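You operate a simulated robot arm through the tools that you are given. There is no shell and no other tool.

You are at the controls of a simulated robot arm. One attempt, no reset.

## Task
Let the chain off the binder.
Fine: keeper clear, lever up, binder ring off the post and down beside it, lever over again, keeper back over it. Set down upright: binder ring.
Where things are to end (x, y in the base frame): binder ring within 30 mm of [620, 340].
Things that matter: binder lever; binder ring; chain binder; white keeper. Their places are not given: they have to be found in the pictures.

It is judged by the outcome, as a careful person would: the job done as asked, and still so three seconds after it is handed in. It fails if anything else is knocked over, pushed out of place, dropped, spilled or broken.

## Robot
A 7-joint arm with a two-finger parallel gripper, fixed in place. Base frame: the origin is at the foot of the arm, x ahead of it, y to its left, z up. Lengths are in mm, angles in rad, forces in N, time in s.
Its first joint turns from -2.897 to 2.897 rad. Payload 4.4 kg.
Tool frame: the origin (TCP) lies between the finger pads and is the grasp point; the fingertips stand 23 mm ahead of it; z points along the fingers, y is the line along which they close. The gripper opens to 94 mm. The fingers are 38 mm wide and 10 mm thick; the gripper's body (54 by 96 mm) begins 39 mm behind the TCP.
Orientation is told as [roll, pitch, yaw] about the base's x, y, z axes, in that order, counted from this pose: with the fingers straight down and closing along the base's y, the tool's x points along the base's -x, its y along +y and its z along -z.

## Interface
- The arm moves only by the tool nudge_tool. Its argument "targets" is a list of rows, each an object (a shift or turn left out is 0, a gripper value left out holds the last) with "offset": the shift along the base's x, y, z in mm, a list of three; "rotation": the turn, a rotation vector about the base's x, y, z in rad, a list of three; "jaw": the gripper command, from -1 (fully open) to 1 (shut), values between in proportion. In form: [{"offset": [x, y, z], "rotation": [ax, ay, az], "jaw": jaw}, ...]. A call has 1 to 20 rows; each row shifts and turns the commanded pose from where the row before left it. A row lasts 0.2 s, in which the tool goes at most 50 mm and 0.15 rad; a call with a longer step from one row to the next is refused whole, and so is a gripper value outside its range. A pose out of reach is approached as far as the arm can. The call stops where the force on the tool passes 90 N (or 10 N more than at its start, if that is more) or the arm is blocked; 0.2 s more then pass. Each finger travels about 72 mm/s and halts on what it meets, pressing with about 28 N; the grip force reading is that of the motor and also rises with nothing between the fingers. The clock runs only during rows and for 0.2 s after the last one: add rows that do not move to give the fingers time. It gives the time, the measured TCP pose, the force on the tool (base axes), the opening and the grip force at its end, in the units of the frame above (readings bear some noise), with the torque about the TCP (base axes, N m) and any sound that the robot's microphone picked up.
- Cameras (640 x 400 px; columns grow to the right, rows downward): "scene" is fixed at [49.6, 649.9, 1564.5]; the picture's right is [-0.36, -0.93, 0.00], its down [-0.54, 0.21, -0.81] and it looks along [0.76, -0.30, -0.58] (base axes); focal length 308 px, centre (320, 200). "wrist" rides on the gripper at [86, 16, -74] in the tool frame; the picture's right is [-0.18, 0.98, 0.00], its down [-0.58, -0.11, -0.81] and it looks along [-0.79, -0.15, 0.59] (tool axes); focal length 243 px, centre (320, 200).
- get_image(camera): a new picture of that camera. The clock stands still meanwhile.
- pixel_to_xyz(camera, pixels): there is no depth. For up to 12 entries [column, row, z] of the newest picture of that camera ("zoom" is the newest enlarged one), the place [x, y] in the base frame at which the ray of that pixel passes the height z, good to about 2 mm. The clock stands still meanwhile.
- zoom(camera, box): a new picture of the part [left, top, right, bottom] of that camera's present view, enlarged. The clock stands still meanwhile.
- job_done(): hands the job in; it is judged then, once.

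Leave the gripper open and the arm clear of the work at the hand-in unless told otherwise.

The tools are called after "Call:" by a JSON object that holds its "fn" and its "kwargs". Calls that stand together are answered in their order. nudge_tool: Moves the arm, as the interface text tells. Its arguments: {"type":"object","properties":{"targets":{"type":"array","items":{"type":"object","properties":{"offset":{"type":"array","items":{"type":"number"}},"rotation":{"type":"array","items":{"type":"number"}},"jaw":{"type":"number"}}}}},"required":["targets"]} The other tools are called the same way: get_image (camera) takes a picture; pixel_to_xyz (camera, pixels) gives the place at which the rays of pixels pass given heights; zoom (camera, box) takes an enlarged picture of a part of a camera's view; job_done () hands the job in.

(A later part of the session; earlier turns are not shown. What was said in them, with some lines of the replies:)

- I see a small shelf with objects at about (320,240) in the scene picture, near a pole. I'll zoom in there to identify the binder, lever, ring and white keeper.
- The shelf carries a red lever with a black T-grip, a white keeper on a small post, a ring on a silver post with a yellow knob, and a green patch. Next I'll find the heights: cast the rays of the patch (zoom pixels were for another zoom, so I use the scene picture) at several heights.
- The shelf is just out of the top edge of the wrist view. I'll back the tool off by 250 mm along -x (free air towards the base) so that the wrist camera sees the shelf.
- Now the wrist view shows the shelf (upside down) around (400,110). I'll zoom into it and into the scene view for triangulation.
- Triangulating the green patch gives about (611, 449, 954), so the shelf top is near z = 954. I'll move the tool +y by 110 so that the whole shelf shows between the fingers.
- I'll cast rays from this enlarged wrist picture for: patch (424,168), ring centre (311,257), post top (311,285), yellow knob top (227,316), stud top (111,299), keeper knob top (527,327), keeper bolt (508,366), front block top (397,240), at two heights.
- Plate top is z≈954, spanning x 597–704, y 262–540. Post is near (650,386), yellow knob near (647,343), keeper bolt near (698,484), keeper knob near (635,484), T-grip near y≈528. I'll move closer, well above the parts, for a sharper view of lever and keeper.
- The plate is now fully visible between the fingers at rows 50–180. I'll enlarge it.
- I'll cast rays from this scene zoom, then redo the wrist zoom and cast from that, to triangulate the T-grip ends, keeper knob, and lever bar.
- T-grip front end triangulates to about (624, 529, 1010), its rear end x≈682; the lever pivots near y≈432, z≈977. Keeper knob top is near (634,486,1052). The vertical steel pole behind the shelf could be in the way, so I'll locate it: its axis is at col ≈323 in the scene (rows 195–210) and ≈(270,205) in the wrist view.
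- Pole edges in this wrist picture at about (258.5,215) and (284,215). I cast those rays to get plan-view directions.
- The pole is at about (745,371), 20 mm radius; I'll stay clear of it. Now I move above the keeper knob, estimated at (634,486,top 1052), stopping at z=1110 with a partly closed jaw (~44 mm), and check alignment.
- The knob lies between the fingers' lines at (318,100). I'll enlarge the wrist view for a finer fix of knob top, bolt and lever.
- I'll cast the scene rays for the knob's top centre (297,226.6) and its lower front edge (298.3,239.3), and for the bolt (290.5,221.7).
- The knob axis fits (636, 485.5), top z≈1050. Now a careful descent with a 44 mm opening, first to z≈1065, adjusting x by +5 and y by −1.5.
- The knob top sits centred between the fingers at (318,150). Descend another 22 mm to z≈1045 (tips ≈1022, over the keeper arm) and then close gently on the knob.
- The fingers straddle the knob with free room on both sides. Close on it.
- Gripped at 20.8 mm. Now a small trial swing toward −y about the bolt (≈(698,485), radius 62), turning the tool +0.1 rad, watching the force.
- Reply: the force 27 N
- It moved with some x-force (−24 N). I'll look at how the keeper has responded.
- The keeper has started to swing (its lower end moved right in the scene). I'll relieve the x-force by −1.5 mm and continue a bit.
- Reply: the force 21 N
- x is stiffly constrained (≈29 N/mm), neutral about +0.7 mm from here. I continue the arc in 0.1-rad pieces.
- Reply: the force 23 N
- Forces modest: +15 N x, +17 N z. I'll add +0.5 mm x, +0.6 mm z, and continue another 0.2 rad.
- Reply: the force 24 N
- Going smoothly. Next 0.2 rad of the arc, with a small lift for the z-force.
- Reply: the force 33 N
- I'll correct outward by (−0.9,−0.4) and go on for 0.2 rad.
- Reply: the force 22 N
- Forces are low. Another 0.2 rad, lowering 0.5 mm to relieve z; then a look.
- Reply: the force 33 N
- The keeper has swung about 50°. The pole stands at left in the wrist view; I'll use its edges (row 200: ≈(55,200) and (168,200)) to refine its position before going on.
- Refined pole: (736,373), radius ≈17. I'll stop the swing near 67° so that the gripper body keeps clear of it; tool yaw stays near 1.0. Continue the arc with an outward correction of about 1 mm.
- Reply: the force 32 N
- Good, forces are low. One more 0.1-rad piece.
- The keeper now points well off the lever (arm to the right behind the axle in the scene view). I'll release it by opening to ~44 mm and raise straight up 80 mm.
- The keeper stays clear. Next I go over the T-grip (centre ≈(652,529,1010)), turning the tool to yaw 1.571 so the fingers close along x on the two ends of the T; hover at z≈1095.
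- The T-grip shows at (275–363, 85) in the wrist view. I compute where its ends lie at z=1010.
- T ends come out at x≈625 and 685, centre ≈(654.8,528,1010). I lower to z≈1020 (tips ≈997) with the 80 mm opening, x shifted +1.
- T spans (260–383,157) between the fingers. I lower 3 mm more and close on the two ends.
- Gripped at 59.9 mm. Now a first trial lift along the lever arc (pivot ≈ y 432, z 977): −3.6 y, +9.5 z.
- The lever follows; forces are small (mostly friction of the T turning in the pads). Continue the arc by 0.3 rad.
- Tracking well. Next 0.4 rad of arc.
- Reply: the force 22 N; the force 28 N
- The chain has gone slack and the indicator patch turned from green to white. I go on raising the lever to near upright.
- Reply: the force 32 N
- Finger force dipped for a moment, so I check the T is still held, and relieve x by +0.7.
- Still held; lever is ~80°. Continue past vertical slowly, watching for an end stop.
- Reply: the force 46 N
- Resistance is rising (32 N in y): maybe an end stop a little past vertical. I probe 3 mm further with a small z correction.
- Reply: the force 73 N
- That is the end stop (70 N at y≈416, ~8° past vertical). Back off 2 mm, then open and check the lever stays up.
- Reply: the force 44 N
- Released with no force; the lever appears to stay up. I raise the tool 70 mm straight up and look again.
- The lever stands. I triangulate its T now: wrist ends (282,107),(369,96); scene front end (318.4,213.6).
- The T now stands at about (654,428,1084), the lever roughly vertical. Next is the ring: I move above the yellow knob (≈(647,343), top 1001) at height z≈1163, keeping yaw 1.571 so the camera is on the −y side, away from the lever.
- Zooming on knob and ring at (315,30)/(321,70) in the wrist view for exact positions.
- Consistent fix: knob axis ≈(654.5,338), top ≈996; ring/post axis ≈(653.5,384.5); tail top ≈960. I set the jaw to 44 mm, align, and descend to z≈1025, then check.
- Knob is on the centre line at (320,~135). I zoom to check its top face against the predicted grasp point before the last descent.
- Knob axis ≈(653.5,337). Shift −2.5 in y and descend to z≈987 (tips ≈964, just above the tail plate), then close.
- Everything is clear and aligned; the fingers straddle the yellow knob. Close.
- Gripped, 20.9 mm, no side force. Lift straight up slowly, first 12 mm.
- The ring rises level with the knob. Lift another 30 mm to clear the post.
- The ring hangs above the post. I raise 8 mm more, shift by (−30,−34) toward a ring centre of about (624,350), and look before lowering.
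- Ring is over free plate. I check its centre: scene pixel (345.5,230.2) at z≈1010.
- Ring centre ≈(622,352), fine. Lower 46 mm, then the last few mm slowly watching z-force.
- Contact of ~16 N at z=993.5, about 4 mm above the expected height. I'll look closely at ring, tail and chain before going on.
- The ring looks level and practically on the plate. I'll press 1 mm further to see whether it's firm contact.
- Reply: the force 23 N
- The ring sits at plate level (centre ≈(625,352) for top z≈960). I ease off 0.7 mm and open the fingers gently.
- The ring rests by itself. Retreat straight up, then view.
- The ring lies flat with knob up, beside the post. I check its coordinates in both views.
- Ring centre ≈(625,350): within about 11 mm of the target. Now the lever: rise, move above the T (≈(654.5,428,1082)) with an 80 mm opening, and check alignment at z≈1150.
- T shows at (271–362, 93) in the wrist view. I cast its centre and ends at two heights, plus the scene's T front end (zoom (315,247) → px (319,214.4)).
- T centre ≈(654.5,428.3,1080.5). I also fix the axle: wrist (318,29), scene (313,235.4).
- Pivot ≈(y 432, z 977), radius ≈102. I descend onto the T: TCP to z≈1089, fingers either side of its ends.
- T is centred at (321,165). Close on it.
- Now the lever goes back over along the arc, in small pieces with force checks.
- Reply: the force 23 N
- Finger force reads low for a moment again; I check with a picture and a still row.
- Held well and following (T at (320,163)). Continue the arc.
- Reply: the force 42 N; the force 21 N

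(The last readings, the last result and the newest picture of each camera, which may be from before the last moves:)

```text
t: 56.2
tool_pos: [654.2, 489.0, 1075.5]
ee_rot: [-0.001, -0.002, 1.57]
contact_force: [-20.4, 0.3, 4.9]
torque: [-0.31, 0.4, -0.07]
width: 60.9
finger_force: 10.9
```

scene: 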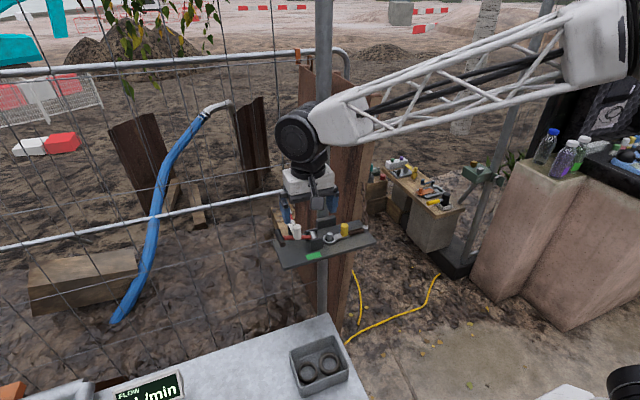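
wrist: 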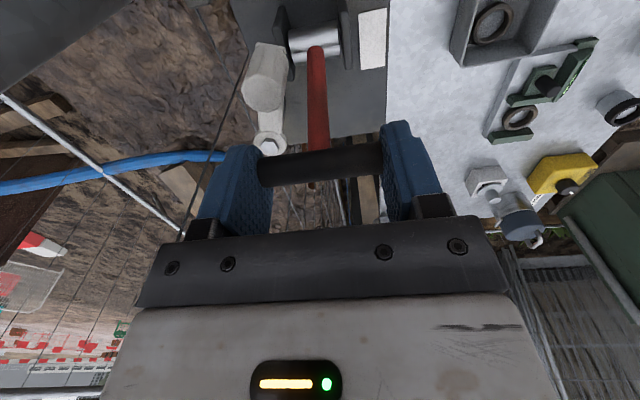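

x-force built up; I shift −0.6 in x and recheck before going on.

Call:
{"fn": "nudge_tool", "kwargs": {"targets": [{"offset": [-0.6, 0, 0]}, {"offset": [0, 0, 0]}]}}

Call:
{"fn": "zoom", "kwargs": {"camera": "scene", "box": [260, 175, 360, 255]}}

Call:
{"fn": "zoom", "kwargs": {"camera": "wrist", "box": [190, 60, 450, 240]}}

```text
t: 56.8
tool_pos: [654.5, 486.9, 1073.7]
ee_rot: [-0.003, -0.001, 1.57]
contact_force: [-11.8, 4.8, 12.1]
torque: [-0.21, 0.32, -0.15]
width: 60.1
finger_force: 44.9
```

```text
5.00 times, centred on (310, 215) of scene
```

zoom: 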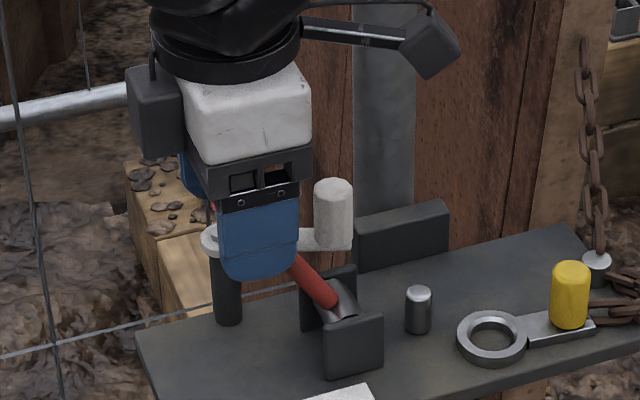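

```text
2.22 times, centred on (320, 150) of wrist
```

zoom: 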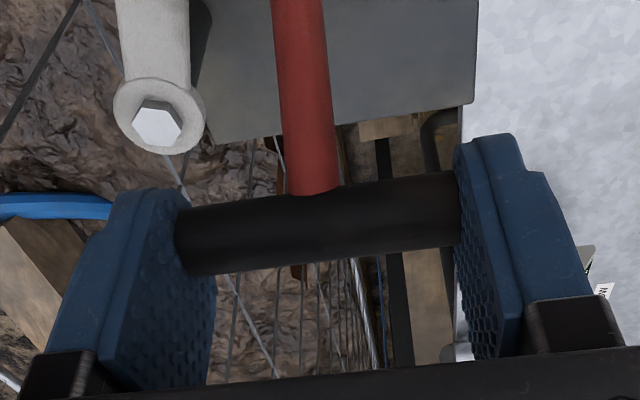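

Good; T is held in the middle of the pads. Continue the arc down.

Call:
{"fn": "nudge_tool", "kwargs": {"targets": [{"offset": [-0.3, 4.2, -2.9]}, {"offset": [0, 4.1, -3.1]}, {"offset": [0, 3.9, -3.3]}, {"offset": [0, 3.8, -3.5]}, {"offset": [0, 0, 0]}]}}

Call:
{"fn": "nudge_tool", "kwargs": {"targets": [{"offset": [0, 3.6, -3.7]}, {"offset": [0, 3.4, -3.8]}, {"offset": [0, 3.2, -4.0]}, {"offset": [0, 3.0, -4.2]}, {"offset": [0, 0, 0]}]}}

```text
t: 58.0
tool_pos: [653.9, 502.2, 1060.1]
ee_rot: [0.0, 0.0, 1.57]
contact_force: [26.8, -5.2, 10.9]
torque: [-1.18, -0.48, 0.07]
width: 59.9
finger_force: 45.3
```

```text
t: 59.2
tool_pos: [654.9, 516.9, 1043.7]
ee_rot: [-0.002, -0.003, 1.57]
contact_force: [47.1, -3.1, 13.0]
torque: [-1.3, -0.8, 0.14]
width: 59.9
finger_force: 45.2
```

x-force is +47 N; I shift +1.2 in x, then go on.

Call:
{"fn": "nudge_tool", "kwargs": {"targets": [{"offset": [0.6, 0, 0]}, {"offset": [0.6, 0, 0]}, {"offset": [0, 0, 0]}]}}

```text
t: 60.0
tool_pos: [656.0, 517.4, 1043.4]
ee_rot: [-0.001, 0.0, 1.572]
contact_force: [35.9, 6.7, 8.7]
torque: [-0.33, -0.64, 0.14]
width: 59.8
finger_force: 44.7
```

Call:
{"fn": "nudge_tool", "kwargs": {"targets": [{"offset": [0.8, 0, 0]}, {"offset": [0, 0, 0]}]}}

```text
t: 60.6
tool_pos: [655.2, 517.5, 1044.3]
ee_rot: [0.003, 0.001, 1.57]
contact_force: [-2.9, 15.1, 11.3]
torque: [-0.07, -0.1, -0.4]
width: 59.9
finger_force: 45.2
```

Neutral now. Continue down the last part of the arc.

Call:
{"fn": "nudge_tool", "kwargs": {"targets": [{"offset": [0, 2.8, -4.3]}, {"offset": [0, 2.6, -4.4]}, {"offset": [0, 2.3, -4.6]}, {"offset": [0, 2.2, -4.7]}, {"offset": [0, 0, 0]}]}}

```text
t: 61.8
tool_pos: [655.3, 526.3, 1027.0]
ee_rot: [0.0, -0.001, 1.571]
contact_force: [-27.6, 4.5, 15.7]
torque: [-1.43, 0.65, -0.47]
width: 59.9
finger_force: 44.9
```

Almost down. x −0.6 and the last steps toward z≈1018, watching for the stop.

Call:
{"fn": "nudge_tool", "kwargs": {"targets": [{"offset": [-0.6, 1.2, -2.5]}, {"offset": [0, 1.0, -2.6]}, {"offset": [0, 0.7, -2.6]}, {"offset": [0, 0, 0]}]}}

Call:
{"fn": "zoom", "kwargs": {"camera": "scene", "box": [260, 190, 350, 260]}}

Call:
{"fn": "get_image", "kwargs": {"camera": "wrist"}}

```text
t: 62.8
tool_pos: [654.4, 528.9, 1020.2]
ee_rot: [0.001, 0.0, 1.57]
contact_force: [-18.5, -11.5, 8.3]
torque: [-1.36, -0.17, -0.24]
width: 60.0
finger_force: 44.9
```

```text
5.71 times, centred on (305, 225) of scene
```

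zoom: 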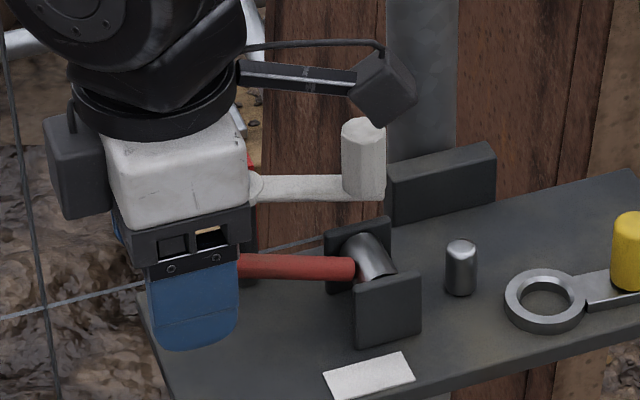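

```text
taken
```

wrist: 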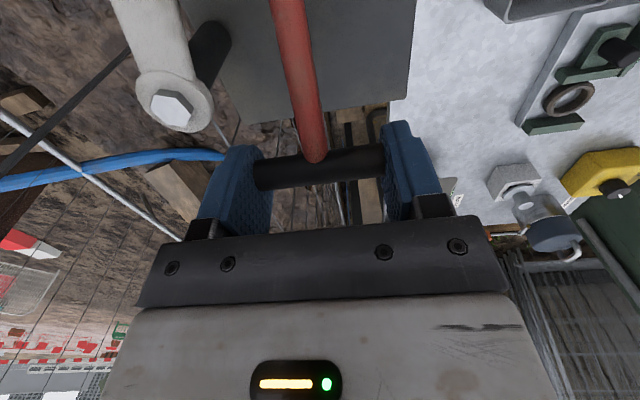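

Nearly at its old place (bar at rows ~267 vs ~271 before). Go down a few mm more to find the stop.

Call:
{"fn": "nudge_tool", "kwargs": {"targets": [{"offset": [0, 0.5, -1.5]}, {"offset": [0, 0.4, -1.5]}, {"offset": [0, 0, 0]}]}}

```text
t: 63.6
tool_pos: [655.3, 530.9, 1016.3]
ee_rot: [0.001, 0.0, 1.571]
contact_force: [-29.8, -8.6, 10.3]
torque: [-1.4, 0.05, -0.18]
width: 59.9
finger_force: 45.0
```

Call:
{"fn": "nudge_tool", "kwargs": {"targets": [{"offset": [0, 0.3, -1.2]}, {"offset": [0, 0.3, -1.2]}, {"offset": [0, 0, 0]}]}}

Call:
{"fn": "zoom", "kwargs": {"camera": "scene", "box": [260, 190, 350, 260]}}

```text
t: 64.4
tool_pos: [655.3, 531.8, 1014.2]
ee_rot: [-0.001, 0.001, 1.57]
contact_force: [-30.0, 1.8, 14.0]
torque: [-1.37, 0.22, -0.23]
width: 59.8
finger_force: 45.2
```

```text
5.71 times, centred on (305, 225) of scene
```

zoom: 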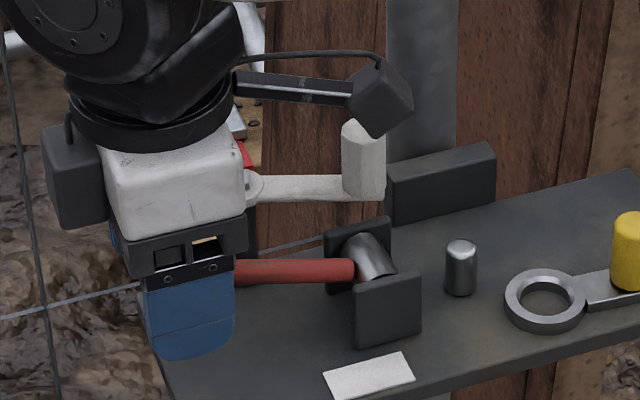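

The bar now lines up with its first picture. I feel 2 mm further for a stop.

Call:
{"fn": "nudge_tool", "kwargs": {"targets": [{"offset": [-0.5, 0.3, -1.0]}, {"offset": [0, 0.2, -1.0]}, {"offset": [0, 0, 0]}]}}

```text
t: 65.2
tool_pos: [655.3, 533.3, 1013.2]
ee_rot: [-0.003, -0.002, 1.57]
contact_force: [-34.3, -10.3, 35.9]
torque: [-1.45, 0.57, -0.05]
width: 59.6
finger_force: 44.8
```

z-force jumped to 36 N: the lever is on its stop. I ease off 0.5 mm, open to 80 mm, and look.

Call:
{"fn": "nudge_tool", "kwargs": {"targets": [{"offset": [0, -0.2, 0.5]}, {"jaw": -0.45}, {"jaw": -0.7}, {"jaw": -0.7}]}}

Call:
{"fn": "get_image", "kwargs": {"camera": "wrist"}}

```text
t: 66.2
tool_pos: [655.9, 531.8, 1010.9]
ee_rot: [-0.001, 0.001, 1.572]
contact_force: [0.0, -1.1, 0.0]
torque: [0.01, -0.01, -0.02]
width: 79.7
finger_force: 0.1
```

```text
taken
```

wrist: 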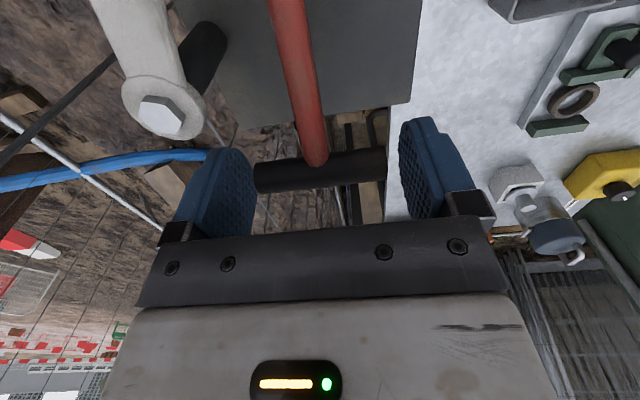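

Lever is down and free. Raise straight up and look at the whole binder again.

Call:
{"fn": "nudge_tool", "kwargs": {"targets": [{"offset": [0, 0, 15]}, {"offset": [0, 0, 30]}, {"offset": [0, 0, 40]}, {"offset": [0, 0, 40]}, {"offset": [0, 0, 0]}]}}

Call:
{"fn": "zoom", "kwargs": {"camera": "scene", "box": [265, 195, 385, 275]}}

```text
t: 67.4
tool_pos: [653.8, 534.6, 1139.4]
ee_rot: [-0.001, 0.001, 1.571]
contact_force: [0.3, -0.3, 0.1]
torque: [0.03, -0.01, 0.01]
width: 80.1
finger_force: 0.0
```

```text
5.00 times, centred on (325, 235) of scene
```

zoom: 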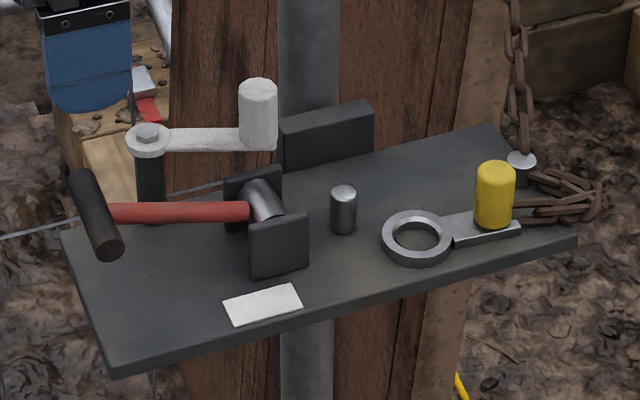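

Lever is back in its old place. Now the keeper: move above its knob (≈(673,427), top 1050) with yaw ≈1.09 and a 44 mm opening.

Call:
{"fn": "nudge_tool", "kwargs": {"targets": [{"offset": [5, -27, 0], "rotation": [0, 0, -0.12], "jaw": 0.06}, {"offset": [5, -27, 0], "rotation": [0, 0, -0.12]}, {"offset": [5, -27, 0], "rotation": [0, 0, -0.12]}, {"offset": [4.2, -26, -10], "rotation": [0, 0, -0.122]}, {"offset": [0, 0, -20]}, {"offset": [0, 0, 0]}]}}

Call:
{"fn": "get_image", "kwargs": {"camera": "wrist"}}

Call:
{"fn": "zoom", "kwargs": {"camera": "scene", "box": [260, 190, 350, 260]}}

```text
t: 68.8
tool_pos: [677.4, 424.7, 1106.7]
ee_rot: [-0.001, -0.001, 1.088]
contact_force: [-0.9, -0.4, 0.1]
torque: [0.02, -0.01, 0.0]
width: 44.2
finger_force: 0.0
```

```text
taken
```

wrist: 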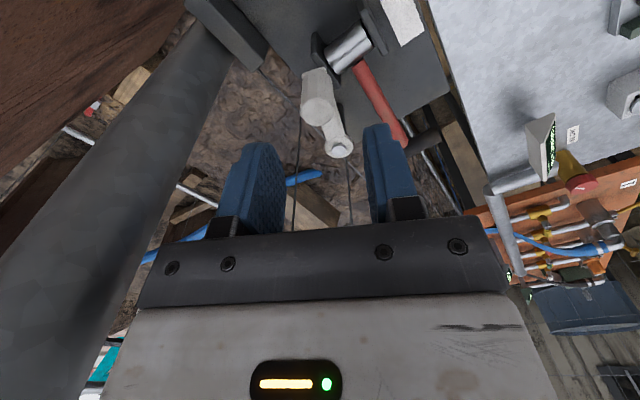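

```text
5.71 times, centred on (305, 225) of scene
```

zoom: 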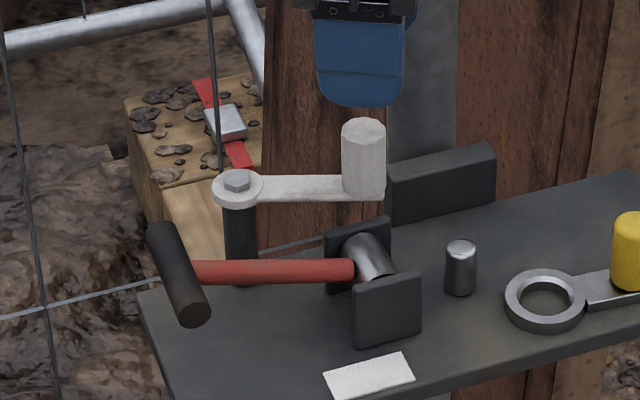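

Call:
{"fn": "zoom", "kwargs": {"camera": "wrist", "box": [260, 50, 400, 170]}}

Call:
{"fn": "pixel_to_xyz", "kwargs": {"camera": "wrist", "pixels": [[319, 111, 1050], [319, 111, 1045], [340, 146, 1020]]}}

Call:
{"fn": "pixel_to_xyz", "kwargs": {"camera": "scene", "pixels": [[312.7, 213, 1050], [312.7, 213, 1045], [312.7, 213, 1055]]}}

```text
3.33 times, centred on (330, 110) of wrist
```

zoom: 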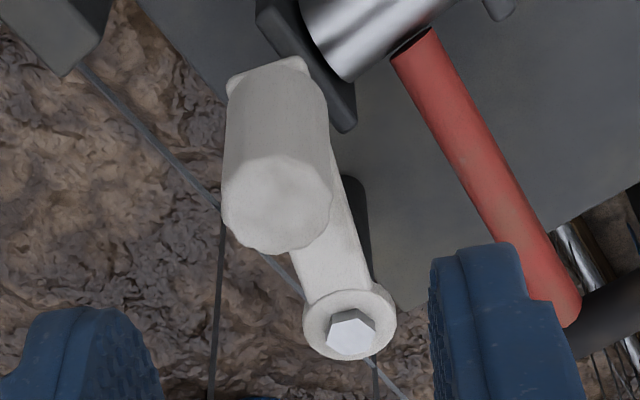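

```text
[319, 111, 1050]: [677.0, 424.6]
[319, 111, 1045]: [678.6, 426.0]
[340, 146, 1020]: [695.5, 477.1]
```

```text
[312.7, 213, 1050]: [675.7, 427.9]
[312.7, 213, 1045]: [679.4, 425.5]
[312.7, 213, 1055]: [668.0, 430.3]
```

Knob top is at ≈(677,425.5). The tool is aligned; descend 63 mm to z≈1044 and close.

Call:
{"fn": "nudge_tool", "kwargs": {"targets": [{"offset": [0, 0.8, -20]}, {"offset": [0, 0, -20]}, {"offset": [0, 0, -13]}, {"offset": [0, 0, -10]}, {"offset": [0, 0, 0]}]}}

Call:
{"fn": "get_image", "kwargs": {"camera": "wrist"}}

```text
t: 70.0
tool_pos: [674.8, 424.6, 1044.0]
ee_rot: [-0.001, -0.001, 1.09]
contact_force: [-0.1, 0.1, -0.1]
torque: [0.0, -0.01, 0.01]
width: 44.0
finger_force: 0.1
```

```text
taken
```

wrist: 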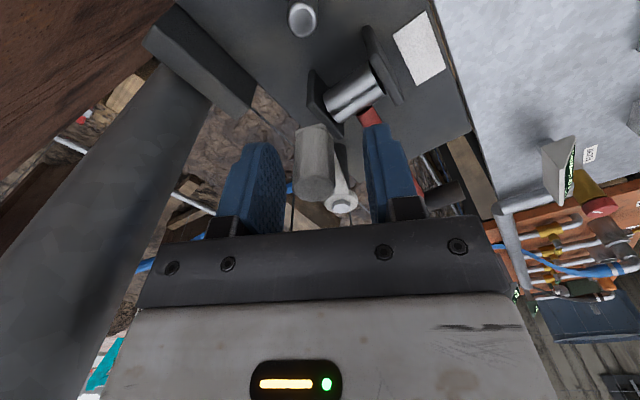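

The knob is between the fingers (slightly left, ~3 mm); it can swing to centre when gripped. Close.

Call:
{"fn": "nudge_tool", "kwargs": {"targets": [{"jaw": 0.4}, {"jaw": 0.6}, {"jaw": 0.7}, {"jaw": 0.7}]}}

```text
t: 71.0
tool_pos: [675.8, 424.8, 1044.3]
ee_rot: [-0.001, 0.001, 1.088]
contact_force: [-1.5, -3.4, -0.5]
torque: [-0.01, 0.01, 0.12]
width: 20.8
finger_force: 45.4
```

Gripped at 20.8 mm. Swing the keeper back in 0.1-rad pieces, first without much tool turning.

Call:
{"fn": "nudge_tool", "kwargs": {"targets": [{"offset": [-3.0, 1.3, 0], "rotation": [0, 0, -0.02]}, {"offset": [-2.9, 1.5, 0], "rotation": [0, 0, -0.03]}, {"offset": [0, 0, 0]}]}}

```text
t: 71.8
tool_pos: [669.5, 429.1, 1044.1]
ee_rot: [0.001, 0.0, 1.04]
contact_force: [4.1, -6.2, -2.7]
torque: [0.11, -0.15, -0.41]
width: 20.2
finger_force: 45.0
```

Low forces. Next 0.2 rad.

Call:
{"fn": "nudge_tool", "kwargs": {"targets": [{"offset": [-2.9, 1.7, 0], "rotation": [0, 0, -0.05]}, {"offset": [-2.8, 1.8, 0], "rotation": [0, 0, -0.05]}, {"offset": [-2.6, 1.9, 0], "rotation": [0, 0, -0.05]}, {"offset": [-2.5, 2.0, 0], "rotation": [0, 0, -0.05]}, {"offset": [0, 0, 0]}]}}

```text
t: 73.0
tool_pos: [658.1, 435.8, 1044.5]
ee_rot: [0.0, -0.001, 0.838]
contact_force: [-13.5, -11.0, 3.4]
torque: [-0.66, 0.63, 0.16]
width: 20.8
finger_force: 45.4
```

Continue with a small outward correction.

Call:
{"fn": "nudge_tool", "kwargs": {"targets": [{"offset": [-0.4, -0.4, 0]}, {"offset": [-2.5, 2.1, 0], "rotation": [0, 0, -0.05]}, {"offset": [-2.3, 2.3, 0], "rotation": [0, 0, -0.05]}, {"offset": [-2.2, 2.4, 0], "rotation": [0, 0, -0.05]}, {"offset": [-2.1, 2.5, 0], "rotation": [0, 0, -0.05]}, {"offset": [0, 0, 0]}]}}

```text
t: 74.4
tool_pos: [648.5, 444.3, 1044.0]
ee_rot: [0.002, -0.003, 0.639]
contact_force: [31.7, 23.5, -3.0]
torque: [0.26, -0.33, -0.02]
width: 20.6
finger_force: 45.0
```

Correct inward (+1.0,+0.8), then on.

Call:
{"fn": "nudge_tool", "kwargs": {"targets": [{"offset": [1.0, 0.8, 0]}, {"offset": [-1.9, 2.5, 0], "rotation": [0, 0, -0.05]}, {"offset": [-1.8, 2.6, 0], "rotation": [0, 0, -0.05]}, {"offset": [-1.6, 2.7, 0], "rotation": [0, 0, -0.05]}, {"offset": [-1.5, 2.7, 0], "rotation": [0, 0, -0.05]}, {"offset": [0, 0, 0]}]}}

```text
t: 75.8
tool_pos: [641.9, 457.5, 1045.8]
ee_rot: [0.001, 0.0, 0.44]
contact_force: [-34.8, -16.0, 11.3]
torque: [-0.17, 0.34, 0.01]
width: 20.9
finger_force: 44.7
```

Outward correction (−1.1,−0.5), then the next 0.2 rad.

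Call:
{"fn": "nudge_tool", "kwargs": {"targets": [{"offset": [-1.1, -0.5, 0.2]}, {"offset": [-1.4, 2.8, 0], "rotation": [0, 0, -0.05]}, {"offset": [-1.2, 2.9, 0], "rotation": [0, 0, -0.05]}, {"offset": [-1.1, 3.0, 0], "rotation": [0, 0, -0.05]}, {"offset": [-0.9, 3.0, 0], "rotation": [0, 0, -0.05]}, {"offset": [0, 0, 0]}]}}

```text
t: 77.2
tool_pos: [636.5, 467.6, 1044.5]
ee_rot: [0.001, -0.001, 0.237]
contact_force: [24.7, 12.3, -4.0]
torque: [0.16, -0.33, 0.33]
width: 20.6
finger_force: 45.3
```

Inward (+0.9,+0.2), then the next 0.2 rad.

Call:
{"fn": "nudge_tool", "kwargs": {"targets": [{"offset": [0.9, 0.2, 0]}, {"offset": [-0.8, 3.0, 0], "rotation": [0, 0, -0.05]}, {"offset": [-0.6, 3.1, 0], "rotation": [0, 0, -0.05]}, {"offset": [-0.5, 3.1, 0], "rotation": [0, 0, -0.05]}, {"offset": [-0.3, 3.1, 0], "rotation": [0, 0, -0.05]}, {"offset": [0, 0, 0]}]}}

Call:
{"fn": "zoom", "kwargs": {"camera": "scene", "box": [260, 190, 350, 260]}}

Call:
{"fn": "zoom", "kwargs": {"camera": "wrist", "box": [230, 60, 430, 220]}}

```text
t: 78.6
tool_pos: [636.0, 479.2, 1046.0]
ee_rot: [0.0, 0.0, 0.041]
contact_force: [15.5, 6.3, 7.5]
torque: [0.05, 0.08, 0.33]
width: 20.7
finger_force: 45.0
```

```text
5.71 times, centred on (305, 225) of scene
```

zoom: 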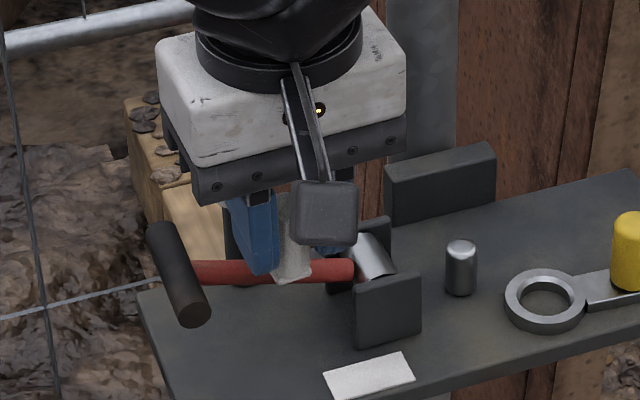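

```text
2.50 times, centred on (330, 140) of wrist
```

zoom: 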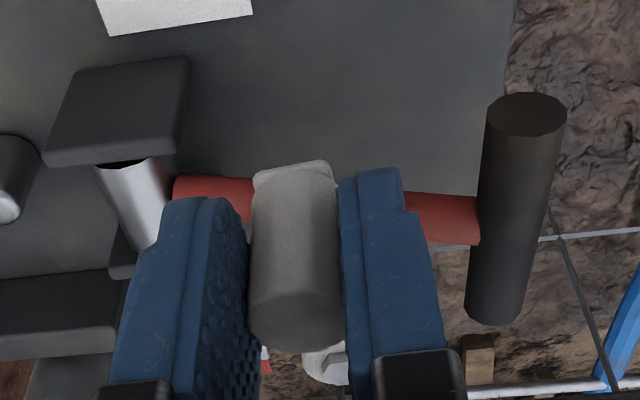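

Nearly over the lever. Last ~5.5 mm, with a slight inward correction, watching for a stop.

Call:
{"fn": "nudge_tool", "kwargs": {"targets": [{"offset": [0.4, 2.8, 0], "rotation": [0, 0, -0.04]}, {"offset": [-0.1, 2.7, 0], "rotation": [0, 0, -0.04]}, {"offset": [0, 0, 0]}]}}

```text
t: 79.4
tool_pos: [635.1, 485.9, 1044.4]
ee_rot: [0.001, 0.001, -0.04]
contact_force: [-8.7, -2.8, 20.0]
torque: [-0.06, 0.38, 0.12]
width: 20.7
finger_force: 44.9
```

The knob is back at y≈485. Open to 44 mm and raise straight up.

Call:
{"fn": "nudge_tool", "kwargs": {"targets": [{"jaw": 0.4}, {"jaw": 0.1}, {"jaw": 0.1}]}}

Call:
{"fn": "nudge_tool", "kwargs": {"targets": [{"offset": [0, 0, 12]}, {"offset": [0, 0, 20]}, {"offset": [0, 0, 35]}, {"offset": [0, 0, 45]}, {"offset": [0, 0, 0]}]}}

Call:
{"fn": "zoom", "kwargs": {"camera": "scene", "box": [265, 195, 385, 275]}}

Call:
{"fn": "get_image", "kwargs": {"camera": "wrist"}}

```text
t: 80.2
tool_pos: [634.1, 484.6, 1043.3]
ee_rot: [0.001, 0.0, -0.04]
contact_force: [-0.4, 0.0, -0.1]
torque: [0.01, 0.01, 0.01]
width: 42.1
finger_force: 0.1
```

```text
t: 81.4
tool_pos: [635.7, 485.0, 1158.7]
ee_rot: [0.001, 0.0, -0.04]
contact_force: [-0.2, -0.4, -0.8]
torque: [-0.01, 0.02, 0.02]
width: 42.4
finger_force: 0.1
```

```text
5.00 times, centred on (325, 235) of scene
```

zoom: 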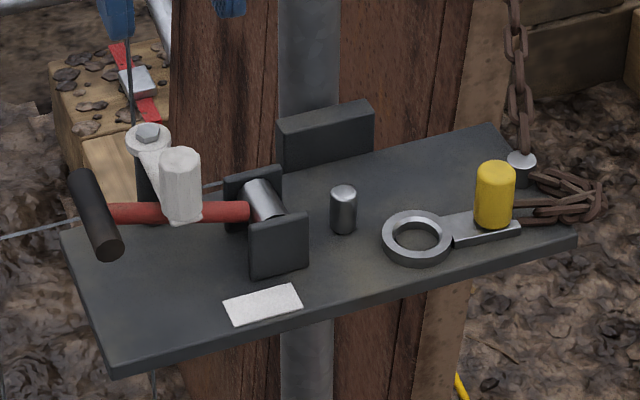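

```text
taken
```

wrist: 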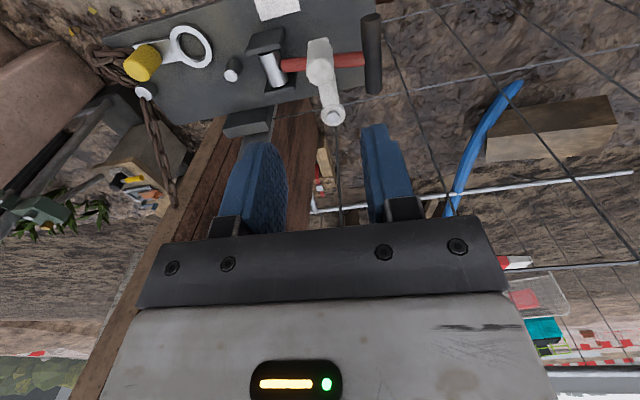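

Keeper, lever and ring are as wanted: the keeper lies over the lever exactly as in the first picture, the ring lies flat at ≈(625,350). I back the arm off up and toward the base with the gripper open, and let some time pass.

Call:
{"fn": "nudge_tool", "kwargs": {"targets": [{"offset": [-20, 0, 30], "jaw": -1}, {"offset": [-40, 0, 20]}, {"offset": [-45, 0, 10]}, {"offset": [-45, -20, 10]}, {"offset": [-40, -20, 0]}, {"offset": [0, 0, 0]}, {"offset": [0, 0, 0]}, {"offset": [0, 0, 0]}, {"offset": [0, 0, 0]}, {"offset": [0, 0, 0]}]}}

Call:
{"fn": "zoom", "kwargs": {"camera": "scene", "box": [265, 195, 385, 275]}}

Call:
{"fn": "get_image", "kwargs": {"camera": "scene"}}

```text
refused: row 4 steps farther than a row can; nothing moved
```

```text
5.00 times, centred on (325, 235) of scene
```

zoom: 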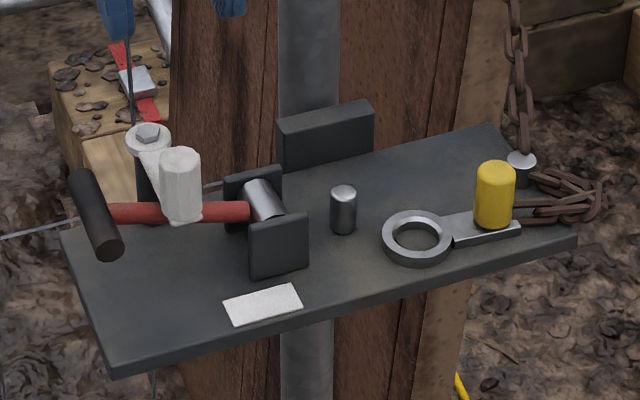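

```text
taken
```

scene: 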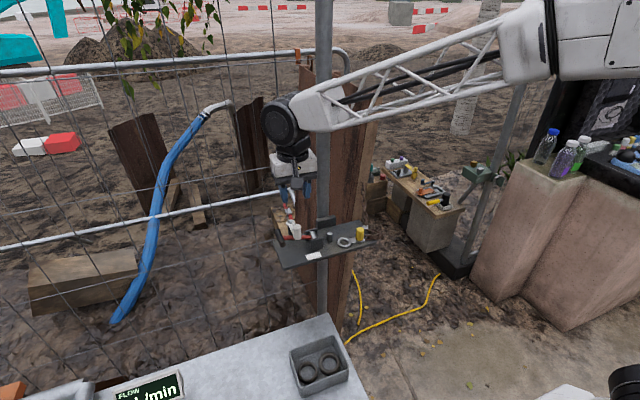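

That call was refused because one row was too long. Same retreat with shorter rows.

Call:
{"fn": "nudge_tool", "kwargs": {"targets": [{"offset": [-20, 0, 30], "jaw": -1}, {"offset": [-40, 0, 20]}, {"offset": [-45, 0, 10]}, {"offset": [-40, -15, 10]}, {"offset": [-40, -15, 0]}, {"offset": [0, 0, 0]}, {"offset": [0, 0, 0]}, {"offset": [0, 0, 0]}, {"offset": [0, 0, 0]}, {"offset": [0, 0, 0]}]}}

Call:
{"fn": "zoom", "kwargs": {"camera": "scene", "box": [265, 195, 385, 275]}}

Call:
{"fn": "get_image", "kwargs": {"camera": "wrist"}}

```text
t: 83.6
tool_pos: [451.6, 455.3, 1227.4]
ee_rot: [-0.001, -0.001, -0.039]
contact_force: [-0.2, 0.5, 0.5]
torque: [-0.01, -0.04, 0.01]
width: 93.9
finger_force: 0.0
```

```text
5.00 times, centred on (325, 235) of scene
```

zoom: 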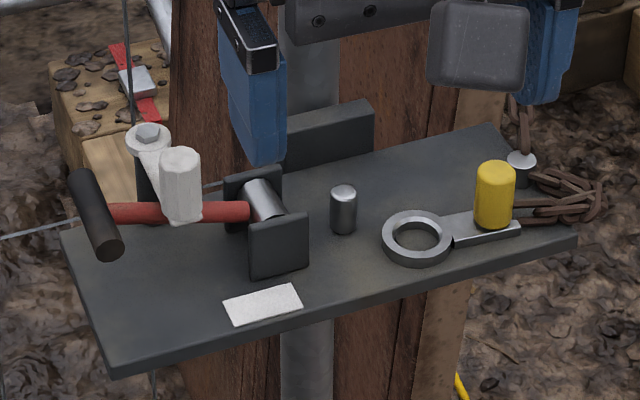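

```text
taken
```

wrist: 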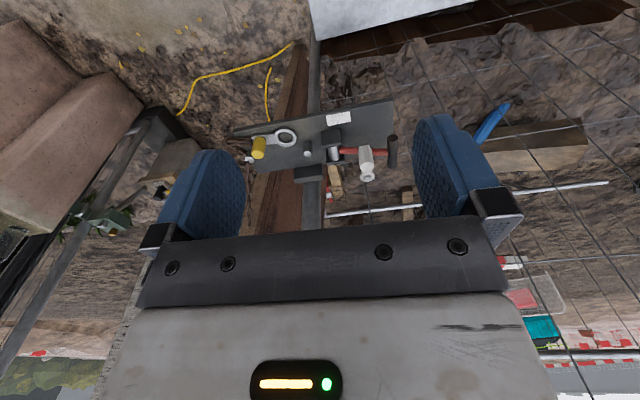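

All is still: keeper over the lever, lever down, ring flat beside the post at about (625,350), chain slack, indicator white. The arm is clear and the gripper open. I hand the job in.

Call:
{"fn": "job_done", "kwargs": {}}

```text
The job is handed in.
```

The chain is off the binder, and I've handed the job in. I saw no verdict from the check, only that it was received.

- **Ring:** it lies flat beside the post with the knob up, centred at about (625, 350). That is roughly 11 mm from the target of (620, 340).
- **Lever:** it is back down on its stop, in the same place as in the first picture.
- **Keeper:** it is swung back over the lever, as it was at the start.
- **Chain:** it hangs slack. The patch on the plate turned from green to white when the lever came up and stayed white.

In the last pictures, about 2 seconds after I began backing the arm off, nothing had moved. The arm is clear of the binder with the gripper open, and I saw nothing else knocked or pushed out of place.
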